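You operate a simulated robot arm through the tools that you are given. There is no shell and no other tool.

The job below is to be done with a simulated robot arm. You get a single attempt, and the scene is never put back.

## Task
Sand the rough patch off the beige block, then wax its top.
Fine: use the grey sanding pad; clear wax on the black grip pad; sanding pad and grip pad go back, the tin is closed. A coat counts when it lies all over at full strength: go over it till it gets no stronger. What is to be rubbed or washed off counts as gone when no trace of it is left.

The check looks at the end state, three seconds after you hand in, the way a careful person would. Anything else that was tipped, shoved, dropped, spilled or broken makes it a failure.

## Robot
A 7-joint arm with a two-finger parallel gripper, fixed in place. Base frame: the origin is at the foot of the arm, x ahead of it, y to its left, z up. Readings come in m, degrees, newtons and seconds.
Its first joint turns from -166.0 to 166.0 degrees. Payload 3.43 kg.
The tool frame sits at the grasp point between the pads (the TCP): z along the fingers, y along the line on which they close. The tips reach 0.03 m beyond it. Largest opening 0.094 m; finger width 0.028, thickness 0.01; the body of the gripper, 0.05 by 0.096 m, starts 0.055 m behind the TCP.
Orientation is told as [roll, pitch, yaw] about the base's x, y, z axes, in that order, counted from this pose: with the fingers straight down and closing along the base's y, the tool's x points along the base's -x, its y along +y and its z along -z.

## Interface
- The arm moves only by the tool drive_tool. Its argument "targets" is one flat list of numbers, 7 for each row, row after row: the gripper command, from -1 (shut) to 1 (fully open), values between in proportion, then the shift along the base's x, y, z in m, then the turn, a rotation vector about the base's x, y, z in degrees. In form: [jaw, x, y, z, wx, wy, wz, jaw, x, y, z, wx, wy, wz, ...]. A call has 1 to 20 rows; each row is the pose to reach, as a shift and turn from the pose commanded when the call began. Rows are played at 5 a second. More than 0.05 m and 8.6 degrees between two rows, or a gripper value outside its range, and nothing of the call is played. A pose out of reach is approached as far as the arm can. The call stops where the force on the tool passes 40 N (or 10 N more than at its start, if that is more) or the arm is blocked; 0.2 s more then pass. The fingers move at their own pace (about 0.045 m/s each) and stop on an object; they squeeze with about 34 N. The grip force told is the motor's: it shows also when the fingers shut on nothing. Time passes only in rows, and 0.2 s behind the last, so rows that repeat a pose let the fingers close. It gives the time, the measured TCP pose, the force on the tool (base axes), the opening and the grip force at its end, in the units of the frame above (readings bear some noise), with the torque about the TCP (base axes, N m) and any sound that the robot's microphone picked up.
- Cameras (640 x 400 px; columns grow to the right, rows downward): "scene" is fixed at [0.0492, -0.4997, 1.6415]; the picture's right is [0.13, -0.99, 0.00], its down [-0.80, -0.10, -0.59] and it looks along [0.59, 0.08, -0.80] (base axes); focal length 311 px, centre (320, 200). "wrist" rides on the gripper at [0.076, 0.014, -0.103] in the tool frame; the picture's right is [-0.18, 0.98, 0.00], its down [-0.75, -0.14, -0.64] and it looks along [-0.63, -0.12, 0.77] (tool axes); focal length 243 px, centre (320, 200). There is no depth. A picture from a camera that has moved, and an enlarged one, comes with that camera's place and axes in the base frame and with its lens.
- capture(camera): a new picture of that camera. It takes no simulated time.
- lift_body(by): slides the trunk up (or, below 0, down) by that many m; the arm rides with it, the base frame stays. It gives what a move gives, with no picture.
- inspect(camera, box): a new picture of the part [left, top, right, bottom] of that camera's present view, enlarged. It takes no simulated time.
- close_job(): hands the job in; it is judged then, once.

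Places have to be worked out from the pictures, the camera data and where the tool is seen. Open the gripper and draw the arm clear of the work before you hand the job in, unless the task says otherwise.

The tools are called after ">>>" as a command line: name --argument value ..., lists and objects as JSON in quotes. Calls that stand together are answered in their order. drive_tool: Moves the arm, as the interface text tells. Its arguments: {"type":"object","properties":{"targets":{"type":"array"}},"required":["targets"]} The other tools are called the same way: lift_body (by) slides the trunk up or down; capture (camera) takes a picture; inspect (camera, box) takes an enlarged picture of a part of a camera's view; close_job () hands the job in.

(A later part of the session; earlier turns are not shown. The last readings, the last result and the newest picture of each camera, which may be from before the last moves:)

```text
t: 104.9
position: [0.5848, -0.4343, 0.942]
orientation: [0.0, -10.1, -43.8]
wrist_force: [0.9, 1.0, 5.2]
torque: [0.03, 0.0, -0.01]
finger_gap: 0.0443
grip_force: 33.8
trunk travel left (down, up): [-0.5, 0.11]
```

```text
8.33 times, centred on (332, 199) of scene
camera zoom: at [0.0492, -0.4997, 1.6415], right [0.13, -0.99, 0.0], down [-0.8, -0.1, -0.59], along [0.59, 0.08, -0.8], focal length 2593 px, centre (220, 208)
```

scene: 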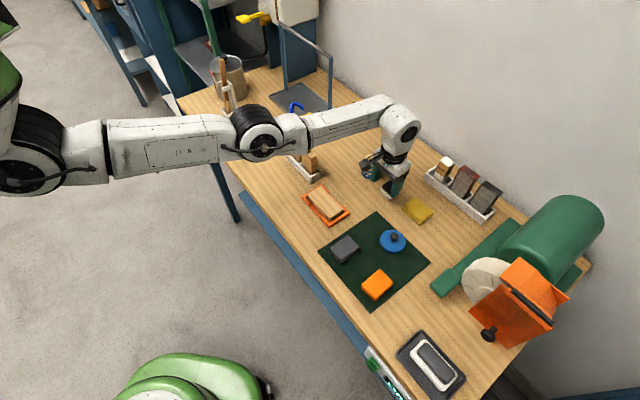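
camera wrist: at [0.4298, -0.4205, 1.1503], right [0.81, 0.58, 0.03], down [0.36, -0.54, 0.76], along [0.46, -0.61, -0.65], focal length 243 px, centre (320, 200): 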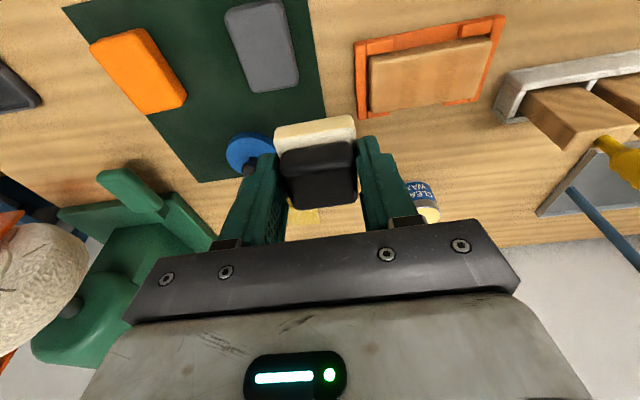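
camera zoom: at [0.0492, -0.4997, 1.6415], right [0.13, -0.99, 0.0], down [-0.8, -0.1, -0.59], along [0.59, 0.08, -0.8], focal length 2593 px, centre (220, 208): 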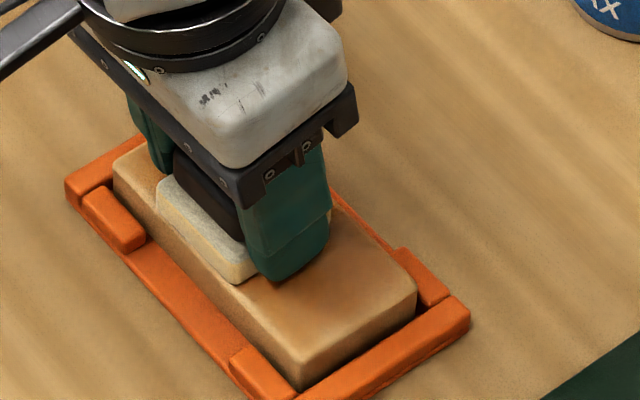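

I lift off and step back to the same viewpoint as before, to compare the coat with the previous pass.

>>> drive_tool --targets '[-1, 0, 0, 0.015, 0, 0, 0, -1, -0.015, -0.013, 0.045, 0, 0, 0, -1, -0.035, -0.03, 0.075, 0, 0, 0, -1, -0.06, -0.05, 0.1, 0, 0, 0, -1, -0.085, -0.062, 0.12, 0, 0, 0, -1, -0.099, -0.0635, 0.12, 0, 0, 0, -1, -0.099, -0.0635, 0.12, 0, 0, 0]'

>>> inspect --camera "wrist" --box '[350, 0, 542, 120]'

>>> inspect --camera "scene" --box '[296, 175, 360, 223]'

```text
t: 106.5
position: [0.484, -0.4972, 1.062]
orientation: [-0.1, -9.9, -43.9]
wrist_force: [0.3, -1.2, 0.1]
torque: [0.01, 0.0, -0.05]
finger_gap: 0.0446
grip_force: 33.6
trunk travel left (down, up): [-0.5, 0.11]
```

```text
3.33 times, centred on (446, 60) of wrist
camera zoom: at [0.427, -0.4204, 1.1496], right [0.81, 0.58, 0.03], down [0.36, -0.54, 0.76], along [0.46, -0.61, -0.65], focal length 809 px, centre (-100, 667)
```

zoom: 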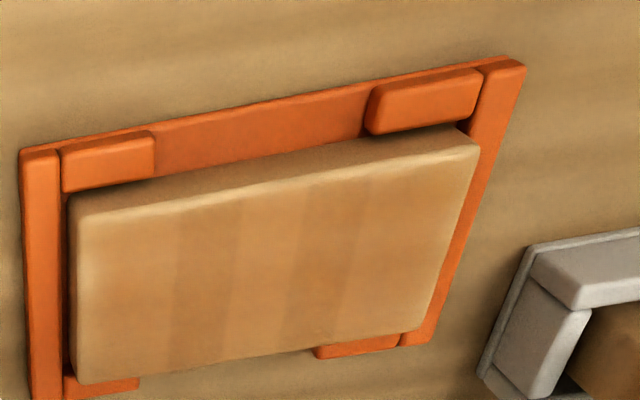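

```text
8.33 times, centred on (328, 199) of scene
camera zoom: at [0.0492, -0.4997, 1.6415], right [0.13, -0.99, 0.0], down [-0.8, -0.1, -0.59], along [0.59, 0.08, -0.8], focal length 2593 px, centre (253, 208)
```

zoom: 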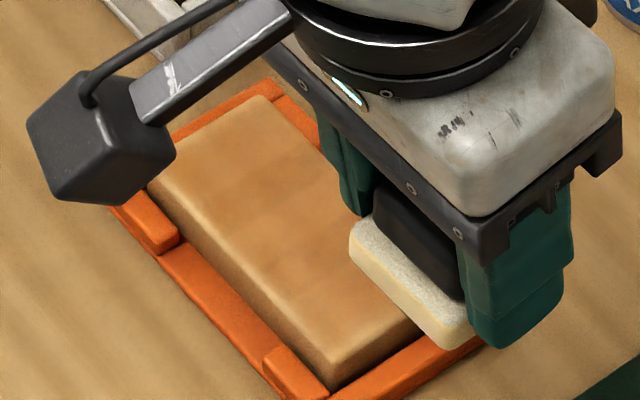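

The cross bands sit in the same places as before, so I need to know whether they are wood figure or uneven wax. I look much closer at the surface.

>>> inspect --camera "wrist" --box '[366, 30, 430, 120]'

>>> inspect --camera "wrist" --box '[425, 25, 505, 115]'

>>> inspect --camera "scene" --box '[308, 184, 340, 218]'

```text
4.44 times, centred on (398, 75) of wrist
camera zoom: at [0.427, -0.4204, 1.1496], right [0.81, 0.58, 0.03], down [0.36, -0.54, 0.76], along [0.46, -0.61, -0.65], focal length 1078 px, centre (-27, 756)
```

zoom: 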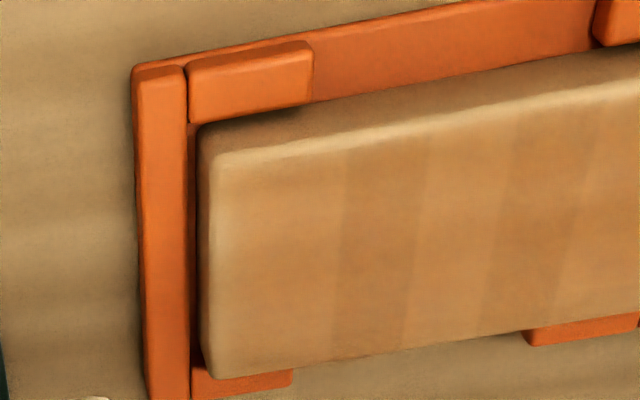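

```text
4.44 times, centred on (465, 70) of wrist
camera zoom: at [0.427, -0.4204, 1.1496], right [0.81, 0.58, 0.03], down [0.36, -0.54, 0.76], along [0.46, -0.61, -0.65], focal length 1078 px, centre (-324, 778)
```

zoom: 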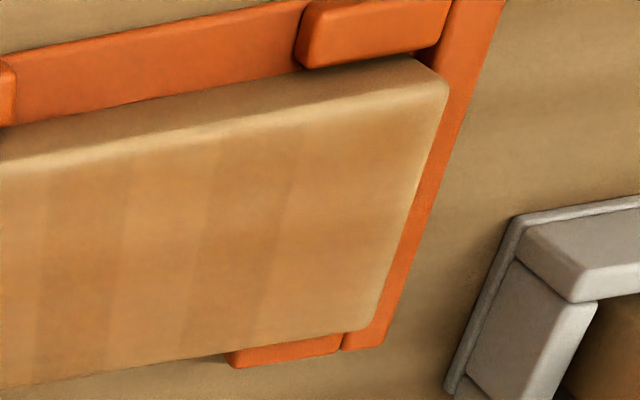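

```text
11.76 times, centred on (324, 201) of scene
camera zoom: at [0.0492, -0.4997, 1.6415], right [0.13, -0.99, 0.0], down [-0.8, -0.1, -0.59], along [0.59, 0.08, -0.8], focal length 3660 px, centre (273, 188)
```

zoom: 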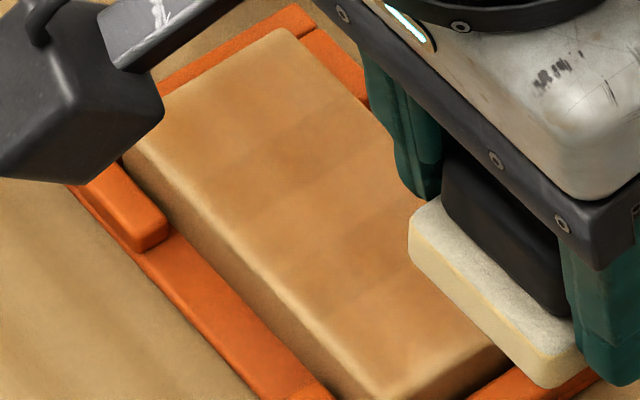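

The cross bands run edge to edge regardless of my lanes, so they look like wood figure. The rim, however, is still a shade lighter than the middle. I do another reload and concentrate on the edges and ends, then compare again.

>>> drive_tool --targets '[-1, 0.042, -0.0124, 0, 0, 0, 0, -1, 0.084, -0.0248, 0, 0, 0, 0, -1, 0.126, -0.0372, 0, 0, 0, 0, -1, 0.168, -0.0496, 0, 0, 0, 0, -1, 0.21, -0.062, 0, 0, 0, 0, -1, 0.253, -0.0748, 0, 0, 0, 0, -1, 0.253, -0.0748, -0.035, 0, 0, 0, -1, 0.253, -0.0748, -0.07, 0, 0, 0, -1, 0.253, -0.0748, -0.085, 0, 0, 0, -1, 0.253, -0.0748, -0.089, 0, 0, 0, -1, 0.253, -0.0748, -0.0905, 0, 0, 0, -1, 0.253, -0.0748, -0.0915, 0, 0, 0, -1, 0.253, -0.0748, -0.0915, 0, 0, 0, -1, 0.253, -0.0748, -0.0915, 0, 0, 0]'

>>> inspect --camera "scene" --box '[340, 130, 420, 190]'

```text
t: 109.5
position: [0.7369, -0.5722, 0.9703]
orientation: [0.0, -10.1, -43.9]
wrist_force: [0.4, 1.4, 9.1]
torque: [0.04, -0.02, 0.01]
finger_gap: 0.0444
grip_force: 34.2
trunk travel left (down, up): [-0.5, 0.11]
```

```text
6.67 times, centred on (380, 160) of scene
camera zoom: at [0.0492, -0.4997, 1.6415], right [0.13, -0.99, 0.0], down [-0.8, -0.1, -0.59], along [0.59, 0.08, -0.8], focal length 2074 px, centre (-80, 467)
```

zoom: 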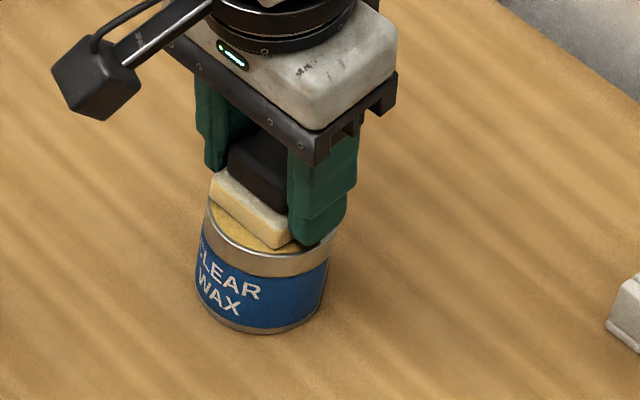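

Contact at 9 N. The finger tips are now only about 6 mm above the rim, so I press just 0.4 mm more, hold, then lift and go back to the block.

>>> drive_tool --targets '[-1, 0, 0, -0.0004, 0, 0, 0, -1, 0, 0, -0.0004, 0, 0, 0, -1, 0, 0, 0.006, 0, 0, 0, -1, 0, 0, 0.03, 0, 0, 0, -1, 0, 0, 0.05, 0, 0, 0, -1, -0.033, 0.028, 0.052, 0, 0, 0, -1, -0.067, 0.057, 0.052, 0, 0, 0, -1, -0.1, 0.085, 0.052, 0, 0, 0, -1, -0.13, 0.111, 0.045, 0, 0, 0, -1, -0.152, 0.1294, 0.03, 0, 0, 0, -1, -0.152, 0.1294, 0, 0, 0, 0, -1, -0.152, 0.1294, -0.018, 0, 0, 0, -1, -0.152, 0.1294, -0.024, 0, 0, 0, -1, -0.152, 0.1294, -0.0265, 0, 0, 0, -1, -0.152, 0.1294, -0.0275, 0, 0, 0, -1, -0.152, 0.1294, -0.0275, 0, 0, 0]'

>>> inspect --camera "scene" --box '[300, 175, 364, 223]'

>>> capture --camera "wrist"

```text
t: 112.9
position: [0.5849, -0.4421, 0.9424]
orientation: [0.0, -10.1, -43.9]
wrist_force: [-0.5, -0.3, -1.1]
torque: [0.0, -0.02, -0.01]
finger_gap: 0.0448
grip_force: 34.0
trunk travel left (down, up): [-0.5, 0.11]
```

```text
8.33 times, centred on (332, 199) of scene
camera zoom: at [0.0492, -0.4997, 1.6415], right [0.13, -0.99, 0.0], down [-0.8, -0.1, -0.59], along [0.59, 0.08, -0.8], focal length 2593 px, centre (220, 208)
```

zoom: 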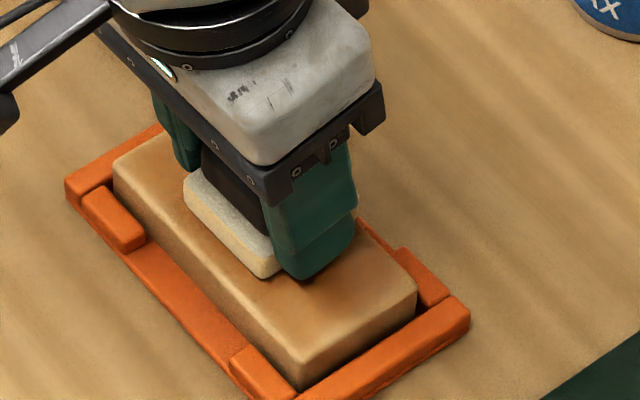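

```text
taken
camera wrist: at [0.5275, -0.3655, 1.0305], right [0.81, 0.58, 0.03], down [0.36, -0.54, 0.76], along [0.46, -0.61, -0.65], focal length 243 px, centre (320, 200)
```

wrist: 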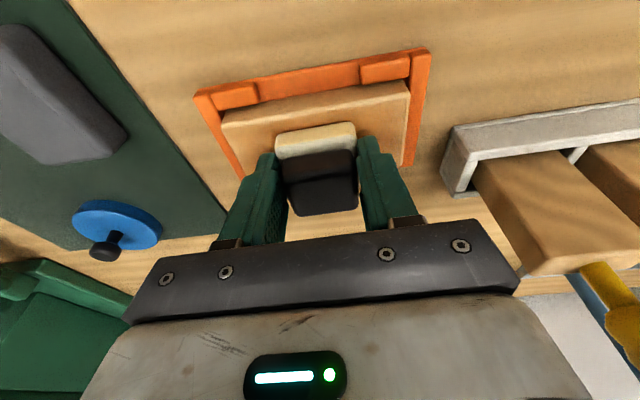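

The pad appears to have moved in the grip again. I zoom in on it before rubbing further.

>>> inspect --camera "wrist" --box '[240, 100, 400, 225]'

>>> inspect --camera "scene" --box '[310, 180, 342, 212]'

```text
3.20 times, centred on (320, 162) of wrist
camera zoom: at [0.5275, -0.3655, 1.0305], right [0.81, 0.58, 0.03], down [0.36, -0.54, 0.76], along [0.46, -0.61, -0.65], focal length 776 px, centre (320, 320)
```

zoom: 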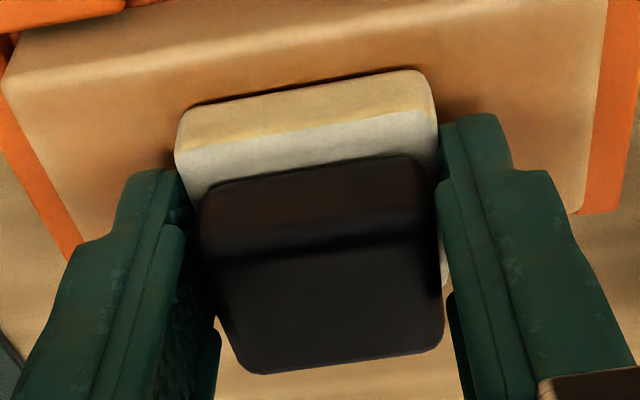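

```text
12.50 times, centred on (326, 196) of scene
camera zoom: at [0.0492, -0.4997, 1.6415], right [0.13, -0.99, 0.0], down [-0.8, -0.1, -0.59], along [0.59, 0.08, -0.8], focal length 3889 px, centre (245, 250)
```

zoom: 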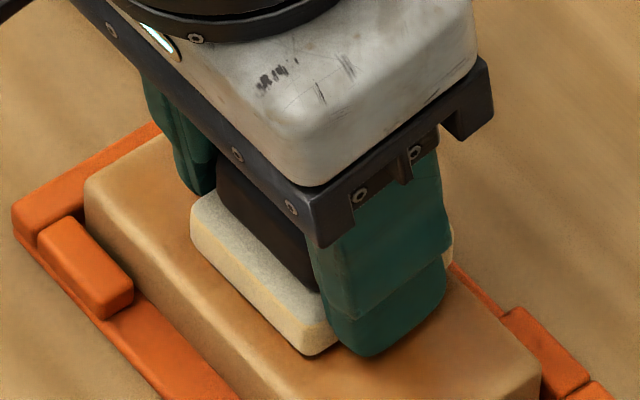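

The pad has crept about 4 mm outward and 1 mm up in the fingers. There is still about 3–4 mm between tips and block, so I continue gently: shift 6 mm inward to recentre the lanes and find contact at low force.

>>> drive_tool --targets '[-1, -0.0043, 0.0042, 0, 0, 0, 0, -1, -0.0043, 0.0042, -0.001, 0, 0, 0, -1, -0.0043, 0.0042, -0.0015, 0, 0, 0, -1, -0.0043, 0.0042, -0.0015, 0, 0, 0]'

```text
t: 113.9
position: [0.5806, -0.4393, 0.9405]
orientation: [0.0, -10.1, -43.9]
wrist_force: [0.1, -0.5, -0.6]
torque: [-0.01, -0.01, 0.01]
finger_gap: 0.0444
grip_force: 34.2
trunk travel left (down, up): [-0.5, 0.11]
```

Still no contact, and the tips are now within about 2.5 mm of the block, so the pad has ridden too far up. I lower 1 mm more and release the pad onto the block, so that I can take a fresh, lower grip on it there.

>>> drive_tool --targets '[-1, 0, 0, -0.0005, 0, 0, 0, -1, 0, 0, -0.001, 0, 0, 0, -1, 0, 0, -0.001, 0, 0, 0]'

>>> inspect --camera "scene" --box '[310, 180, 342, 212]'

```text
t: 114.7
position: [0.5806, -0.4398, 0.9413]
orientation: [0.0, -10.1, -43.9]
wrist_force: [0.4, -0.2, 8.1]
torque: [0.04, -0.05, 0.01]
finger_gap: 0.0446
grip_force: 34.3
trunk travel left (down, up): [-0.5, 0.11]
```

```text
12.50 times, centred on (326, 196) of scene
camera zoom: at [0.0492, -0.4997, 1.6415], right [0.13, -0.99, 0.0], down [-0.8, -0.1, -0.59], along [0.59, 0.08, -0.8], focal length 3889 px, centre (245, 250)
```

zoom: 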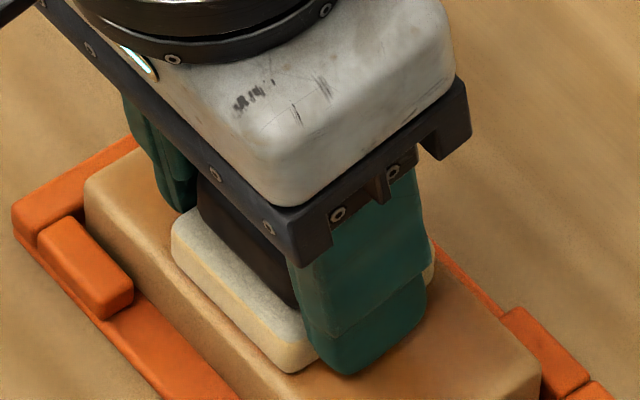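

Contact at 8 N, and the pad sits flat on the block. I open the fingers, rise 9 mm, shift 4 mm outward to recentre on the pad, and look before re-gripping.

>>> drive_tool --targets '[-1, 0, 0, 0.0006, 0, 0, 0, 0.4, 0, 0, 0.0006, 0, 0, 0, 0.4, 0, 0, 0.0006, 0, 0, 0, 0.4, 0, 0, 0.0006, 0, 0, 0, 0.4, 0, 0, 0.005, 0, 0, 0, 0.4, 0.0029, -0.0028, 0.0105, 0, 0, 0, 0.4, 0.0029, -0.0028, 0.0105, 0, 0, 0]'

>>> inspect --camera "wrist" --box '[220, 90, 420, 215]'

>>> inspect --camera "scene" --box '[310, 180, 342, 212]'

```text
t: 116.3
position: [0.5836, -0.4416, 0.9504]
orientation: [0.0, -10.0, -43.9]
wrist_force: [-0.7, -0.8, 0.2]
torque: [-0.04, 0.0, -0.03]
finger_gap: 0.0659
grip_force: 0.1
trunk travel left (down, up): [-0.5, 0.11]
```

```text
3.20 times, centred on (320, 152) of wrist
camera zoom: at [0.5263, -0.3642, 1.038], right [0.81, 0.58, 0.03], down [0.36, -0.54, 0.76], along [0.46, -0.61, -0.65], focal length 776 px, centre (320, 352)
```

zoom: 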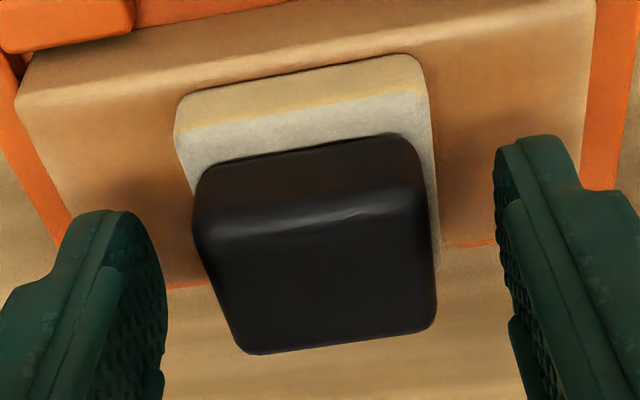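

```text
12.50 times, centred on (326, 196) of scene
camera zoom: at [0.0492, -0.4997, 1.6415], right [0.13, -0.99, 0.0], down [-0.8, -0.1, -0.59], along [0.59, 0.08, -0.8], focal length 3889 px, centre (245, 250)
```

zoom: 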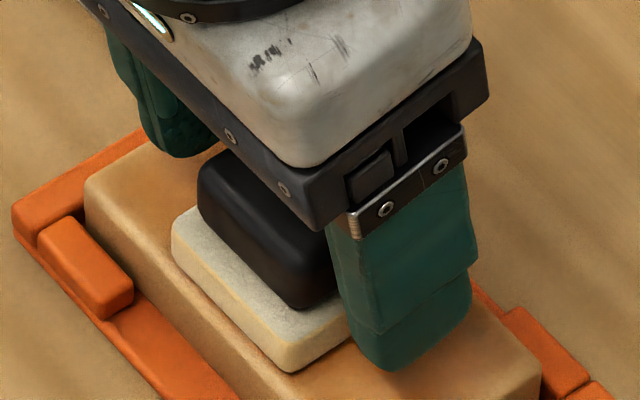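

The pad sits flat on the block between the fingers, its centre about 5 mm outward of the ideal grip line. I shift 4 mm outward and close on it at this higher tool position.

>>> drive_tool --targets '[0.4, 0.0029, -0.0028, -0.0005, 0, 0, 0, 0.4, 0.0029, -0.0028, -0.0005, 0, 0, 0, -1, 0.0029, -0.0028, -0.0005, 0, 0, 0, -1, 0.0029, -0.0028, -0.0005, 0, 0, 0, -1, 0.0029, -0.0028, -0.0005, 0, 0, 0, -1, 0.0029, -0.0028, -0.0005, 0, 0, 0, -1, 0.0029, -0.0028, -0.0005, 0, 0, 0]'

>>> inspect --camera "scene" --box '[310, 180, 342, 212]'

```text
t: 117.9
position: [0.5877, -0.4429, 0.9499]
orientation: [0.0, -9.9, -43.9]
wrist_force: [-0.1, -0.3, 0.4]
torque: [0.02, -0.06, 0.0]
finger_gap: 0.0443
grip_force: 34.1
trunk travel left (down, up): [-0.5, 0.11]
```

```text
12.50 times, centred on (326, 196) of scene
camera zoom: at [0.0492, -0.4997, 1.6415], right [0.13, -0.99, 0.0], down [-0.8, -0.1, -0.59], along [0.59, 0.08, -0.8], focal length 3889 px, centre (245, 250)
```

zoom: 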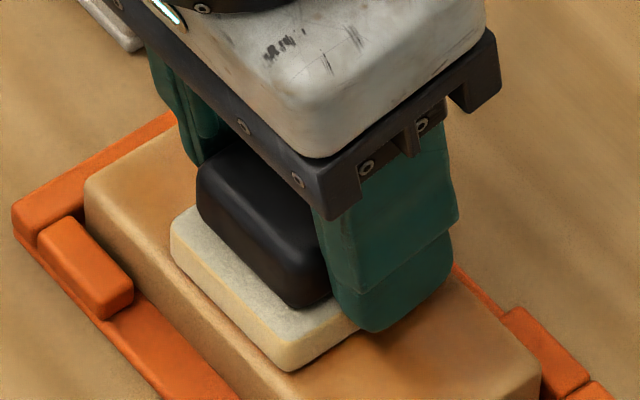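

Re-gripped well: the felt is back to about 44 mm below the tool point, spanning slightly past the outer edge. I press 1 mm and rub a full circuit along both lanes and across both ends.

>>> drive_tool --targets '[-1, 0.009, 0.0093, -0.001, 0, 0, 0, -1, 0.0181, 0.0187, -0.001, 0, 0, 0, -1, 0.0264, 0.0273, -0.001, 0, 0, 0, -1, 0.0292, 0.0302, -0.001, 0, 0, 0, -1, 0.0234, 0.0358, -0.001, 0, 0, 0, -1, 0.0184, 0.0406, -0.001, 0, 0, 0, -1, 0.0101, 0.032, -0.001, 0, 0, 0, -1, 0.001, 0.0226, -0.001, 0, 0, 0, -1, -0.008, 0.0133, -0.001, 0, 0, 0, -1, -0.0171, 0.0039, -0.001, 0, 0, 0, -1, -0.0261, -0.0054, -0.001, 0, 0, 0, -1, -0.0344, -0.014, -0.001, 0, 0, 0, -1, -0.04, -0.0198, -0.001, 0, 0, 0, -1, -0.035, -0.0246, -0.001, 0, 0, 0, -1, -0.0292, -0.0302, -0.001, 0, 0, 0, -1, -0.0209, -0.0216, -0.001, 0, 0, 0, -1, -0.0118, -0.0122, -0.001, 0, 0, 0, -1, -0.0028, -0.0029, -0.001, 0, 0, 0, -1, 0.0063, 0.0065, -0.001, 0, 0, 0, -1, 0.0153, 0.0158, -0.001, 0, 0, 0]'

>>> inspect --camera "scene" --box '[300, 175, 364, 223]'

```text
t: 122.1
position: [0.6018, -0.4292, 0.9498]
orientation: [0.0, -10.0, -43.9]
wrist_force: [-2.8, -2.6, 10.8]
torque: [-0.11, 0.12, 0.0]
finger_gap: 0.0445
grip_force: 33.5
trunk travel left (down, up): [-0.5, 0.11]
```

```text
8.33 times, centred on (332, 199) of scene
camera zoom: at [0.0492, -0.4997, 1.6415], right [0.13, -0.99, 0.0], down [-0.8, -0.1, -0.59], along [0.59, 0.08, -0.8], focal length 2593 px, centre (220, 208)
```

zoom: 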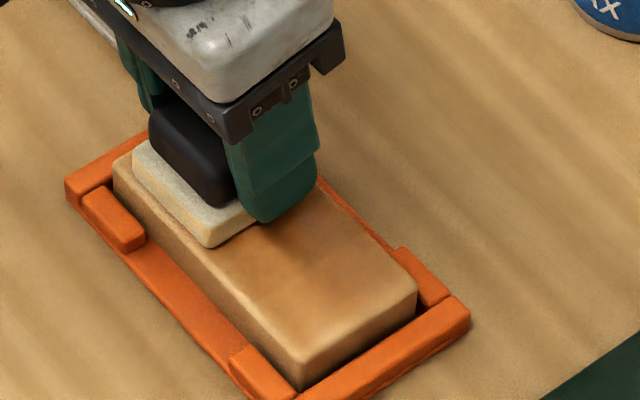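

About 11 N, steady. I make a second circuit with this load.

>>> drive_tool --targets '[-1, 0.0083, 0.0086, 0, 0, 0, 0, -1, 0.0139, 0.0144, 0, 0, 0, 0, -1, 0.0081, 0.02, 0, 0, 0, 0, -1, 0.0024, 0.0255, 0, 0, 0, 0, -1, -0.0059, 0.0169, 0, 0, 0, 0, -1, -0.015, 0.0075, 0, 0, 0, 0, -1, -0.024, -0.0018, 0, 0, 0, 0, -1, -0.033, -0.0112, 0, 0, 0, 0, -1, -0.0421, -0.0205, 0, 0, 0, 0, -1, -0.0504, -0.0292, 0, 0, 0, 0, -1, -0.056, -0.0349, 0, 0, 0, 0, -1, -0.0503, -0.0404, 0, 0, 0, 0, -1, -0.0445, -0.046, 0, 0, 0, 0, -1, -0.0423, -0.0481, 0, 0, 0, 0, -1, -0.0339, -0.0395, 0, 0, 0, 0, -1, -0.0249, -0.0301, 0, 0, 0, 0, -1, -0.0159, -0.0208, 0, 0, 0, 0, -1, -0.0068, -0.0114, 0, 0, 0, 0, -1, 0.0022, -0.0021, 0, 0, 0, 0, -1, 0.0105, 0.0065, 0, 0, 0, 0]'

>>> inspect --camera "scene" --box '[300, 175, 364, 223]'

```text
t: 126.3
position: [0.6116, -0.4214, 0.9486]
orientation: [0.0, -10.1, -43.9]
wrist_force: [-0.7, -1.8, 7.0]
torque: [-0.08, 0.04, -0.01]
finger_gap: 0.0446
grip_force: 33.7
trunk travel left (down, up): [-0.5, 0.11]
```

```text
8.33 times, centred on (332, 199) of scene
camera zoom: at [0.0492, -0.4997, 1.6415], right [0.13, -0.99, 0.0], down [-0.8, -0.1, -0.59], along [0.59, 0.08, -0.8], focal length 2593 px, centre (220, 208)
```

zoom: 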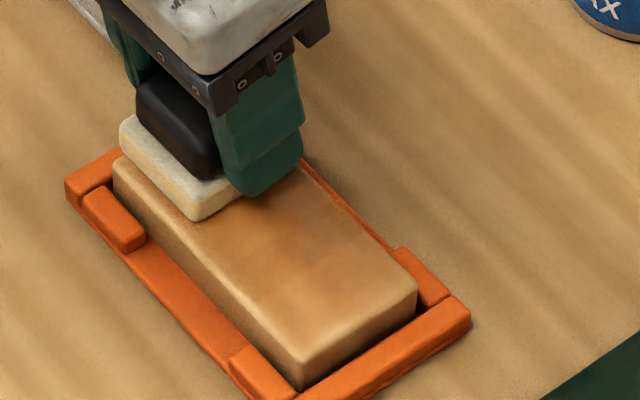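

I lift off and return to the same viewpoint to compare the coat.

>>> drive_tool --targets '[-1, 0, 0, 0.015, 0, 0, 0, -1, -0.015, -0.01, 0.045, 0, 0, 0, -1, -0.04, -0.025, 0.07, 0, 0, 0, -1, -0.075, -0.045, 0.09, 0, 0, 0, -1, -0.105, -0.063, 0.113, 0, 0, 0, -1, -0.1276, -0.0758, 0.1134, 0, 0, 0, -1, -0.1276, -0.0758, 0.1134, 0, 0, 0]'

>>> inspect --camera "wrist" --box '[350, 0, 542, 120]'

>>> inspect --camera "scene" --box '[296, 175, 360, 223]'

>>> capture --camera "scene"

```text
t: 127.9
position: [0.486, -0.4976, 1.0634]
orientation: [-0.1, -10.1, -43.8]
wrist_force: [-0.3, 0.6, 0.1]
torque: [0.01, 0.0, -0.02]
finger_gap: 0.0445
grip_force: 33.7
trunk travel left (down, up): [-0.5, 0.11]
```

```text
3.33 times, centred on (446, 60) of wrist
camera zoom: at [0.4283, -0.4207, 1.1499], right [0.81, 0.58, 0.03], down [0.36, -0.54, 0.76], along [0.46, -0.61, -0.65], focal length 809 px, centre (-100, 667)
```

zoom: 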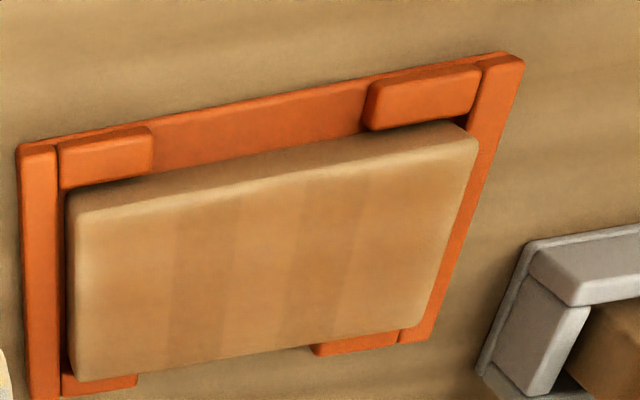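

```text
8.33 times, centred on (328, 199) of scene
camera zoom: at [0.0492, -0.4997, 1.6415], right [0.13, -0.99, 0.0], down [-0.8, -0.1, -0.59], along [0.59, 0.08, -0.8], focal length 2593 px, centre (253, 208)
```

zoom: 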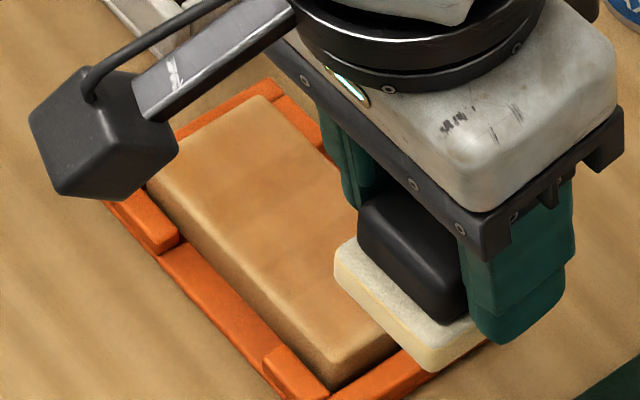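

```text
taken
```

scene: 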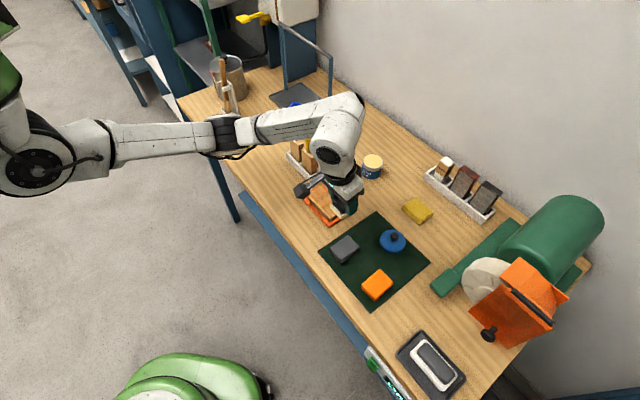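

At this viewpoint the surface looks the same as after the previous load. I take the same close-ups as before for a direct comparison.

>>> inspect --camera "wrist" --box '[366, 30, 430, 120]'

>>> inspect --camera "wrist" --box '[425, 25, 505, 115]'

>>> inspect --camera "scene" --box '[308, 184, 340, 218]'

```text
4.44 times, centred on (398, 75) of wrist
camera zoom: at [0.4283, -0.4207, 1.1499], right [0.81, 0.58, 0.03], down [0.36, -0.54, 0.76], along [0.46, -0.61, -0.65], focal length 1078 px, centre (-27, 756)
```

zoom: 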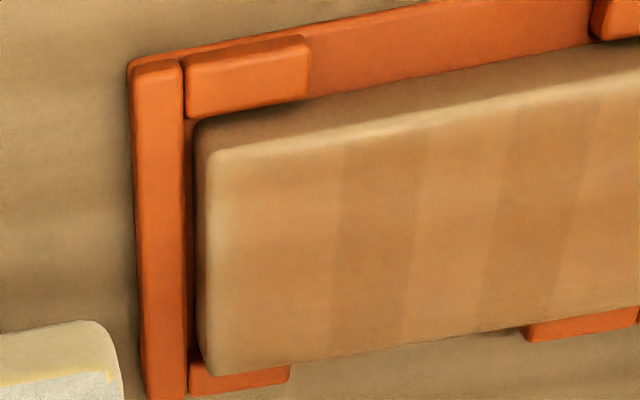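

```text
4.44 times, centred on (465, 70) of wrist
camera zoom: at [0.4283, -0.4207, 1.1499], right [0.81, 0.58, 0.03], down [0.36, -0.54, 0.76], along [0.46, -0.61, -0.65], focal length 1078 px, centre (-324, 778)
```

zoom: 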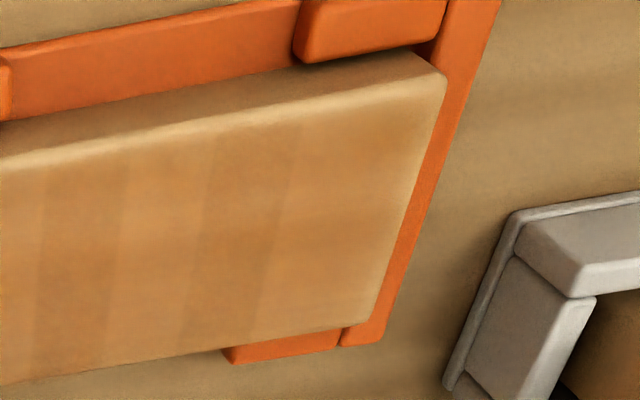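

```text
11.76 times, centred on (324, 201) of scene
camera zoom: at [0.0492, -0.4997, 1.6415], right [0.13, -0.99, 0.0], down [-0.8, -0.1, -0.59], along [0.59, 0.08, -0.8], focal length 3660 px, centre (273, 188)
```

zoom: 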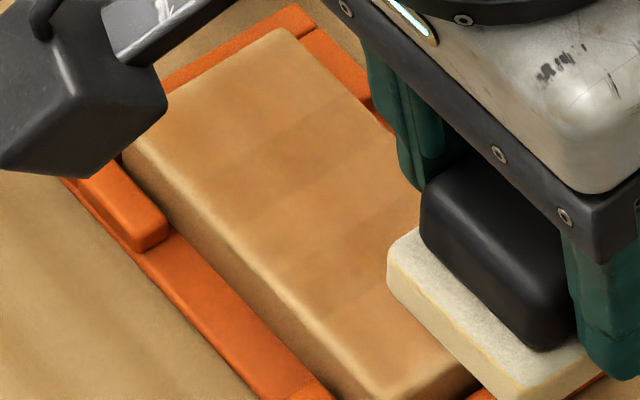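

The close-ups match those from the previous load exactly, so the coat is no longer getting stronger and the felt still shows wax. I now return the wax pad to its spot beside the tin, stopping a few millimetres above the table.

>>> drive_tool --targets '[-1, 0.0352, -0.0271, 0, 0, 0, 0, -1, 0.0704, -0.0542, 0, 0, 0, 0, -1, 0.1056, -0.0812, 0, 0, 0, 0, -1, 0.1408, -0.1083, 0, 0, 0, 0, -1, 0.176, -0.1354, 0, 0, 0, 0, -1, 0.176, -0.1354, -0.045, 0, 0, 0, -1, 0.176, -0.1354, -0.09, 0, 0, 0, -1, 0.176, -0.1354, -0.12, 0, 0, 0, -1, 0.176, -0.1354, -0.13, 0, 0, 0, -1, 0.176, -0.1354, -0.134, 0, 0, 0, -1, 0.176, -0.1354, -0.134, 0, 0, 0]'

>>> capture --camera "wrist"

>>> inspect --camera "scene" --box '[350, 140, 446, 230]'

```text
t: 130.3
position: [0.6605, -0.6341, 0.9282]
orientation: [-0.1, -10.0, -43.9]
wrist_force: [-0.1, 0.4, -0.7]
torque: [0.0, 0.0, -0.02]
finger_gap: 0.0446
grip_force: 34.3
trunk travel left (down, up): [-0.5, 0.11]
```

```text
taken
camera wrist: at [0.6036, -0.5563, 1.0158], right [0.81, 0.58, 0.03], down [0.36, -0.54, 0.76], along [0.46, -0.61, -0.65], focal length 243 px, centre (320, 200)
```

wrist: 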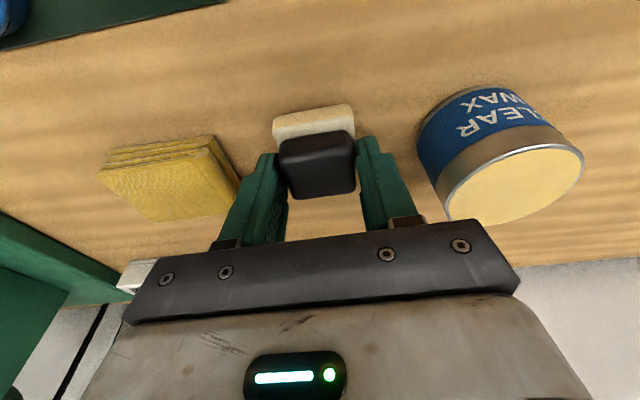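

```text
4.44 times, centred on (398, 185) of scene
camera zoom: at [0.0492, -0.4997, 1.6415], right [0.13, -0.99, 0.0], down [-0.8, -0.1, -0.59], along [0.59, 0.08, -0.8], focal length 1383 px, centre (-27, 267)
```

zoom: 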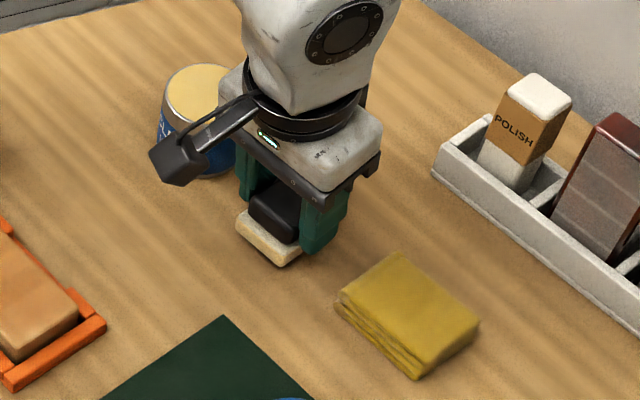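

The pad is over its original spot to within about 2 mm. I lower the last few millimetres until it touches the table.

>>> drive_tool --targets '[-1, 0.001, -0.0005, -0.001, 0, 0, 0, -1, 0.001, -0.0005, -0.002, 0, 0, 0, -1, 0.001, -0.0005, -0.003, 0, 0, 0, -1, 0.001, -0.0005, -0.003, 0, 0, 0]'

```text
t: 131.3
position: [0.6612, -0.6351, 0.9249]
orientation: [0.0, -9.9, -43.9]
wrist_force: [-1.3, -0.4, -0.8]
torque: [0.01, 0.04, -0.03]
finger_gap: 0.0445
grip_force: 33.3
trunk travel left (down, up): [-0.5, 0.11]
```

No contact yet at z 0.925, so I lower on in 1 mm rows.

>>> drive_tool --targets '[-1, 0, 0, -0.001, 0, 0, 0, -1, 0, 0, -0.002, 0, 0, 0, -1, 0, 0, -0.002, 0, 0, 0]'

>>> inspect --camera "scene" --box '[370, 165, 434, 215]'

```text
t: 132.1
position: [0.6618, -0.6329, 0.9244]
orientation: [0.0, -10.0, -43.8]
wrist_force: [0.0, -0.6, -0.3]
torque: [0.01, 0.01, -0.01]
finger_gap: 0.0447
grip_force: 34.1
trunk travel left (down, up): [-0.5, 0.11]
```

```text
8.00 times, centred on (402, 190) of scene
camera zoom: at [0.0492, -0.4997, 1.6415], right [0.13, -0.99, 0.0], down [-0.8, -0.1, -0.59], along [0.59, 0.08, -0.8], focal length 2489 px, centre (-336, 280)
```

zoom: 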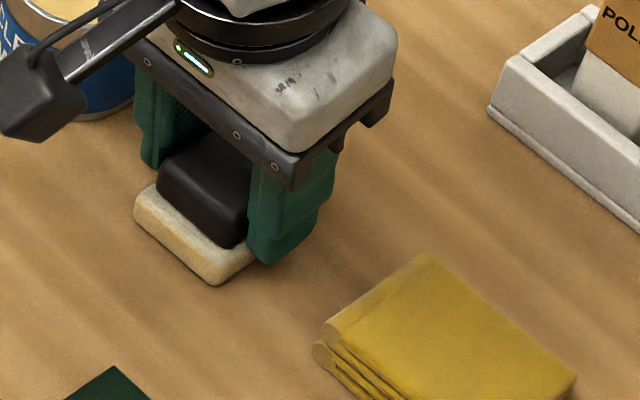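

Nearly down; the pad is about 2.5 mm inward of the original spot. I correct that while lowering further to contact.

>>> drive_tool --targets '[-1, 0.0018, -0.0017, 0, 0, 0, 0, -1, 0.0018, -0.0017, -0.001, 0, 0, 0, -1, 0.0018, -0.0017, -0.0015, 0, 0, 0, -1, 0.0018, -0.0017, -0.0015, 0, 0, 0]'

```text
t: 133.1
position: [0.6638, -0.636, 0.9222]
orientation: [-0.1, -10.0, -43.9]
wrist_force: [0.4, 0.9, 5.0]
torque: [0.15, -0.01, -0.01]
finger_gap: 0.0447
grip_force: 33.6
trunk travel left (down, up): [-0.5, 0.11]
```

Contact at 5 N. I open to the partial gap, rise straight up, and check where the pad rests.

>>> drive_tool --targets '[-1, 0, 0, 0.0003, 0, 0, 0, 0.4, 0, 0, 0.0005, 0, 0, 0, 0.4, 0, 0, 0.0005, 0, 0, 0, 0.4, 0, 0, 0.0005, 0, 0, 0, 0.4, 0, 0, 0.01, 0, 0, 0, 0.4, 0, 0, 0.03, 0, 0, 0, 0.4, 0, 0, 0.06, 0, 0, 0, 0.4, 0, 0, 0.1, 0, 0, 0, 0.4, 0, 0, 0.1, 0, 0, 0]'

>>> capture --camera "wrist"

>>> inspect --camera "scene" --box '[350, 140, 446, 230]'

```text
t: 135.1
position: [0.6654, -0.6355, 1.0216]
orientation: [0.0, -10.0, -43.8]
wrist_force: [0.2, -0.2, 0.2]
torque: [0.0, 0.0, 0.01]
finger_gap: 0.0657
grip_force: 0.1
trunk travel left (down, up): [-0.5, 0.11]
```

```text
taken
camera wrist: at [0.607, -0.5578, 1.1094], right [0.81, 0.58, 0.03], down [0.36, -0.54, 0.76], along [0.46, -0.61, -0.65], focal length 243 px, centre (320, 200)
```

wrist: 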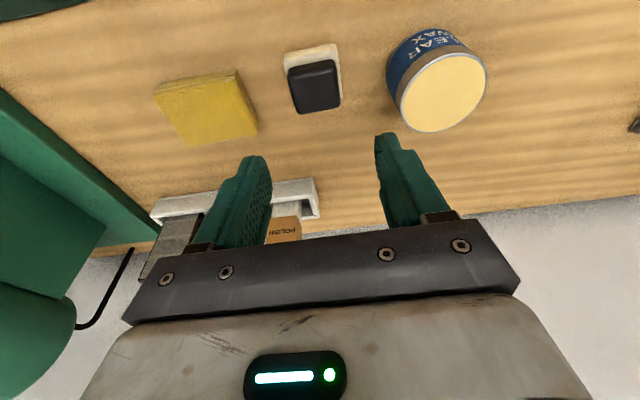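

```text
4.44 times, centred on (398, 185) of scene
camera zoom: at [0.0492, -0.4997, 1.6415], right [0.13, -0.99, 0.0], down [-0.8, -0.1, -0.59], along [0.59, 0.08, -0.8], focal length 1383 px, centre (-27, 267)
```

zoom: 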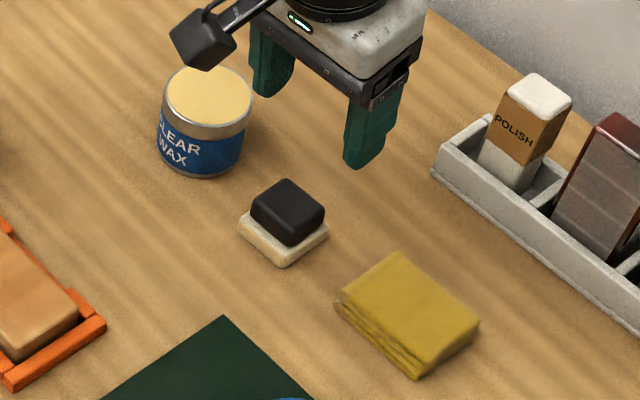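

The wax pad stands exactly where it was, and the tin is undisturbed. I straighten the tool and go above the block for a clear overhead look at the whole coat.

>>> drive_tool --targets '[0.4, -0.01, 0.03, 0.02, 1.4, 1.44, 0, 0.4, -0.025, 0.065, 0.04, 2.78, 2.88, 0, 0.4, -0.04, 0.1, 0.06, 4.17, 4.31, 0, 0.4, -0.06, 0.135, 0.07, 5.56, 5.75, 0, 0.4, -0.075, 0.165, 0.07, 6.95, 7.19, 0, 0.4, -0.0824, 0.1838, 0.07, 6.95, 7.19, 0, 0.4, -0.0824, 0.1838, 0.07, 6.95, 7.19, 0]'

>>> capture --camera "wrist"

>>> inspect --camera "wrist" --box '[255, 25, 399, 115]'

>>> inspect --camera "scene" --box '[296, 175, 360, 225]'

```text
t: 136.7
position: [0.5813, -0.4518, 1.0917]
orientation: [0.0, 0.0, -43.9]
wrist_force: [0.2, -0.7, -0.9]
torque: [-0.02, -0.03, 0.0]
finger_gap: 0.0656
grip_force: 0.0
trunk travel left (down, up): [-0.5, 0.11]
```

```text
taken
camera wrist: at [0.5358, -0.3858, 1.194], right [0.81, 0.58, 0.0], down [0.45, -0.62, 0.64], along [0.37, -0.52, -0.77], focal length 243 px, centre (320, 200)
```

wrist: 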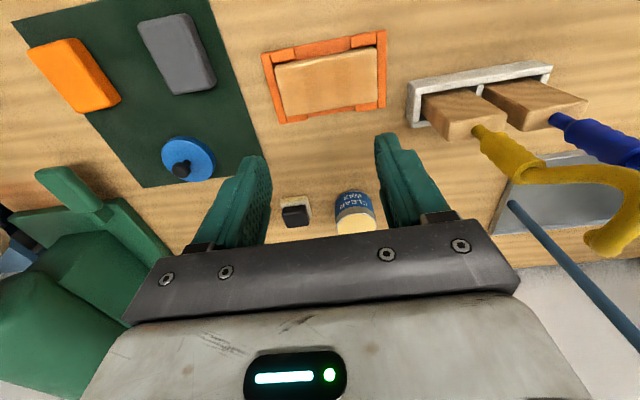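

```text
4.44 times, centred on (327, 70) of wrist
camera zoom: at [0.5358, -0.3858, 1.194], right [0.81, 0.58, 0.0], down [0.45, -0.62, 0.64], along [0.37, -0.52, -0.77], focal length 1078 px, centre (289, 778)
```

zoom: 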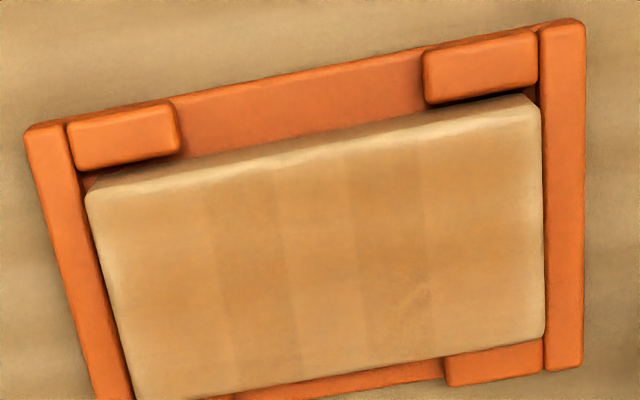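

```text
8.00 times, centred on (328, 200) of scene
camera zoom: at [0.0492, -0.4997, 1.6415], right [0.13, -0.99, 0.0], down [-0.8, -0.1, -0.59], along [0.59, 0.08, -0.8], focal length 2489 px, centre (256, 200)
```

zoom: 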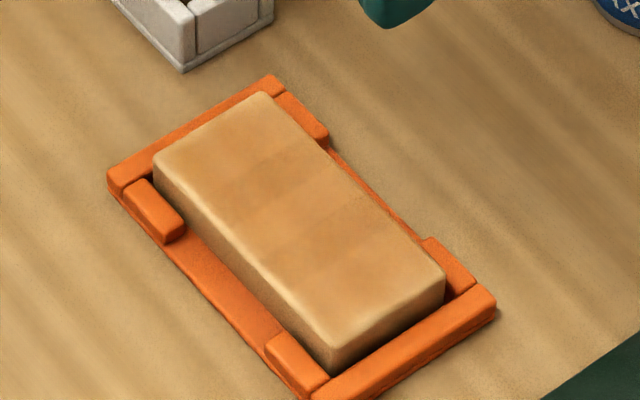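

The pads are back and the coat is visible in full. I look closely at the ends and long edges from here, where the wax would be thinnest.

>>> inspect --camera "wrist" --box '[335, 35, 399, 110]'

>>> inspect --camera "wrist" --box '[265, 55, 329, 125]'

>>> inspect --camera "scene" --box '[312, 184, 354, 226]'

```text
5.33 times, centred on (367, 72) of wrist
camera zoom: at [0.5358, -0.3858, 1.194], right [0.81, 0.58, 0.0], down [0.45, -0.62, 0.64], along [0.37, -0.52, -0.77], focal length 1294 px, centre (69, 880)
```

zoom: 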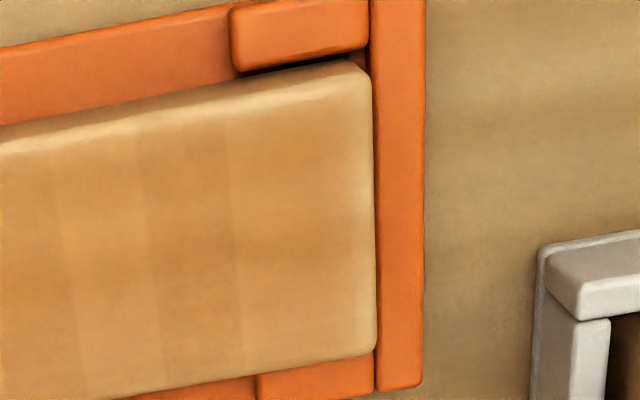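

```text
5.71 times, centred on (297, 90) of wrist
camera zoom: at [0.5358, -0.3858, 1.194], right [0.81, 0.58, 0.0], down [0.45, -0.62, 0.64], along [0.37, -0.52, -0.77], focal length 1386 px, centre (451, 829)
```

zoom: 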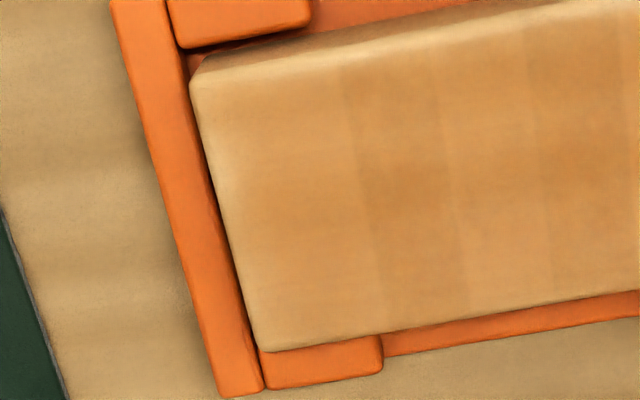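

```text
9.52 times, centred on (333, 205) of scene
camera zoom: at [0.0492, -0.4997, 1.6415], right [0.13, -0.99, 0.0], down [-0.8, -0.1, -0.59], along [0.59, 0.08, -0.8], focal length 2963 px, centre (196, 152)
```

zoom: 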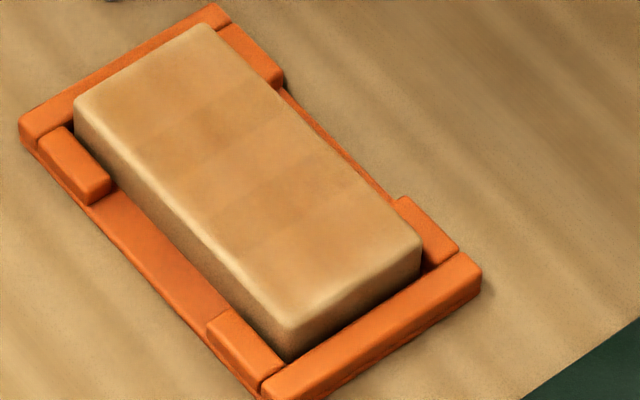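

The bands have kept the same position and contrast through all loads, independent of where I rubbed, so they are grain and the coat is saturated. Now for the lid: I move over the blue disc on the mat to measure its knob.

>>> drive_tool --targets '[0.4, -0.018, -0.038, -0.005, 0, 0, 0, 0.4, -0.037, -0.076, -0.015, 0, 0, 0, 0.4, -0.055, -0.114, -0.025, 0, 0, 0, 0.4, -0.073, -0.15, -0.035, 0, 0, 0, 0.4, -0.088, -0.184, -0.05, 0, 0, 0, 0.4, -0.092, -0.189, -0.06, 0, 0, 0, 0.4, -0.092, -0.189, -0.06, 0, 0, 0]'

>>> capture --camera "wrist"

>>> inspect --camera "wrist" --box '[240, 40, 400, 165]'

>>> inspect --camera "scene" --box '[366, 215, 422, 260]'

```text
t: 138.3
position: [0.489, -0.6417, 1.0323]
orientation: [0.0, -0.1, -43.9]
wrist_force: [-0.5, -0.3, 0.2]
torque: [-0.01, -0.01, -0.02]
finger_gap: 0.0658
grip_force: 0.1
trunk travel left (down, up): [-0.5, 0.11]
```

```text
taken
camera wrist: at [0.4442, -0.5754, 1.1349], right [0.81, 0.58, 0.0], down [0.45, -0.62, 0.64], along [0.37, -0.52, -0.77], focal length 243 px, centre (320, 200)
```

wrist: 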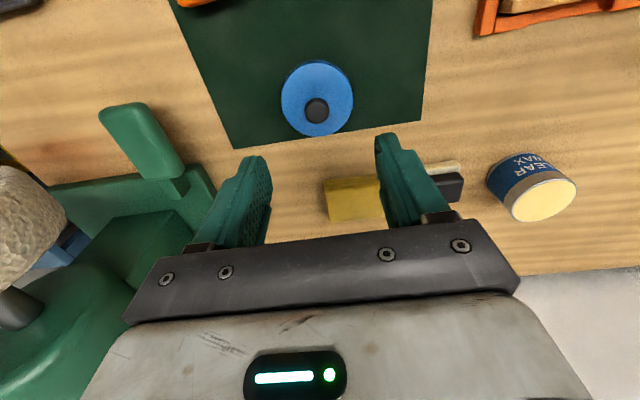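

```text
3.20 times, centred on (320, 102) of wrist
camera zoom: at [0.4442, -0.5754, 1.1349], right [0.81, 0.58, 0.0], down [0.45, -0.62, 0.64], along [0.37, -0.52, -0.77], focal length 776 px, centre (320, 512)
```

zoom: 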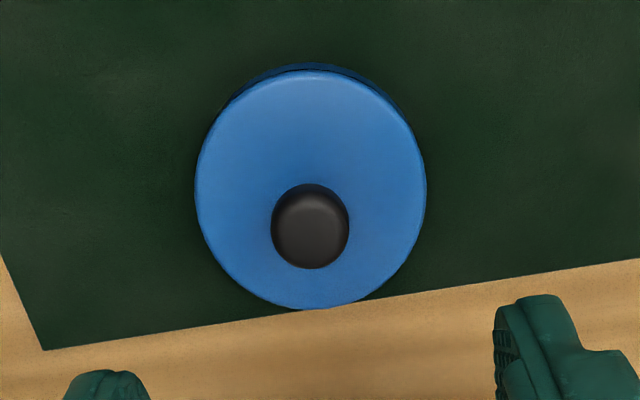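

```text
8.89 times, centred on (394, 238) of scene
camera zoom: at [0.0492, -0.4997, 1.6415], right [0.13, -0.99, 0.0], down [-0.8, -0.1, -0.59], along [0.59, 0.08, -0.8], focal length 2766 px, centre (-338, -133)
```

zoom: 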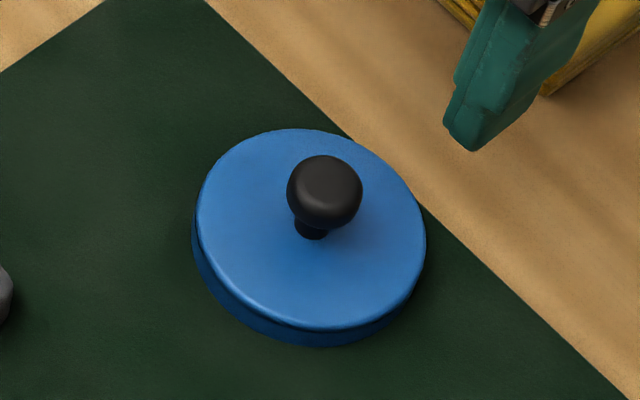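

The lid is a disc with a mushroom knob (about 22 mm wide, centre near (0.486, -0.639), roughly 2 cm above the disc). I'll grip the knob with the same 10° outward tilt needed at the tin, so the lid stays level. I tilt and come lower over it.

>>> drive_tool --targets '[0.4, -0.001, 0.001, -0.01, -2.32, -2.4, 0, 0.4, -0.002, 0.002, -0.03, -4.63, -4.79, 0, 0.4, -0.0035, 0.0035, -0.05, -6.95, -7.19, 0, 0.4, -0.0044, 0.0041, -0.07, -6.95, -7.19, 0, 0.4, -0.0044, 0.0041, -0.07, -6.95, -7.19, 0]'

>>> inspect --camera "wrist" --box '[200, 60, 440, 210]'

>>> inspect --camera "scene" --box '[366, 210, 422, 255]'

```text
t: 139.5
position: [0.4863, -0.6376, 0.9615]
orientation: [0.0, -9.9, -44.0]
wrist_force: [-0.1, -0.3, 0.8]
torque: [-0.01, 0.03, -0.01]
finger_gap: 0.0658
grip_force: 0.1
trunk travel left (down, up): [-0.5, 0.11]
```

```text
2.67 times, centred on (320, 135) of wrist
camera zoom: at [0.4283, -0.5592, 1.0499], right [0.81, 0.58, 0.03], down [0.36, -0.54, 0.76], along [0.46, -0.61, -0.65], focal length 647 px, centre (320, 373)
```

zoom: 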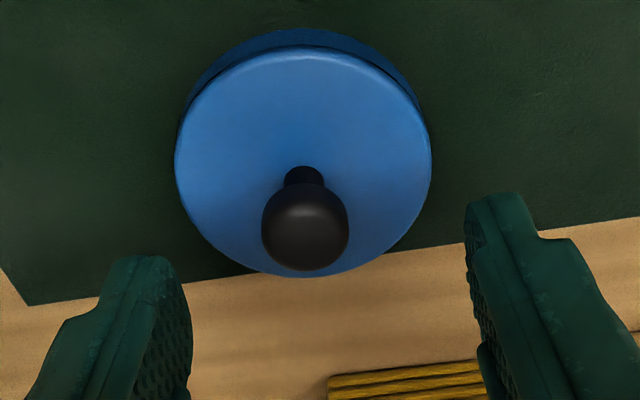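

```text
8.89 times, centred on (394, 232) of scene
camera zoom: at [0.0492, -0.4997, 1.6415], right [0.13, -0.99, 0.0], down [-0.8, -0.1, -0.59], along [0.59, 0.08, -0.8], focal length 2766 px, centre (-338, -89)
```

zoom: 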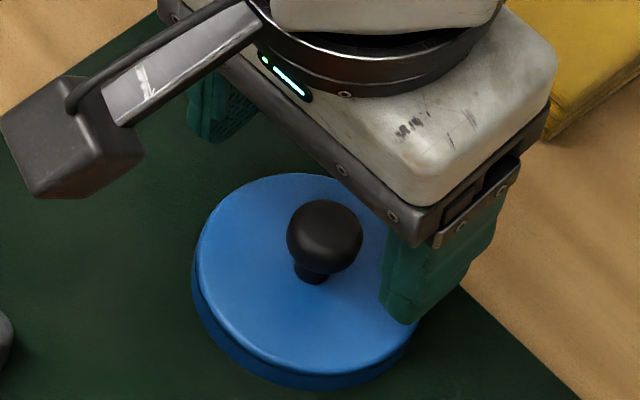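

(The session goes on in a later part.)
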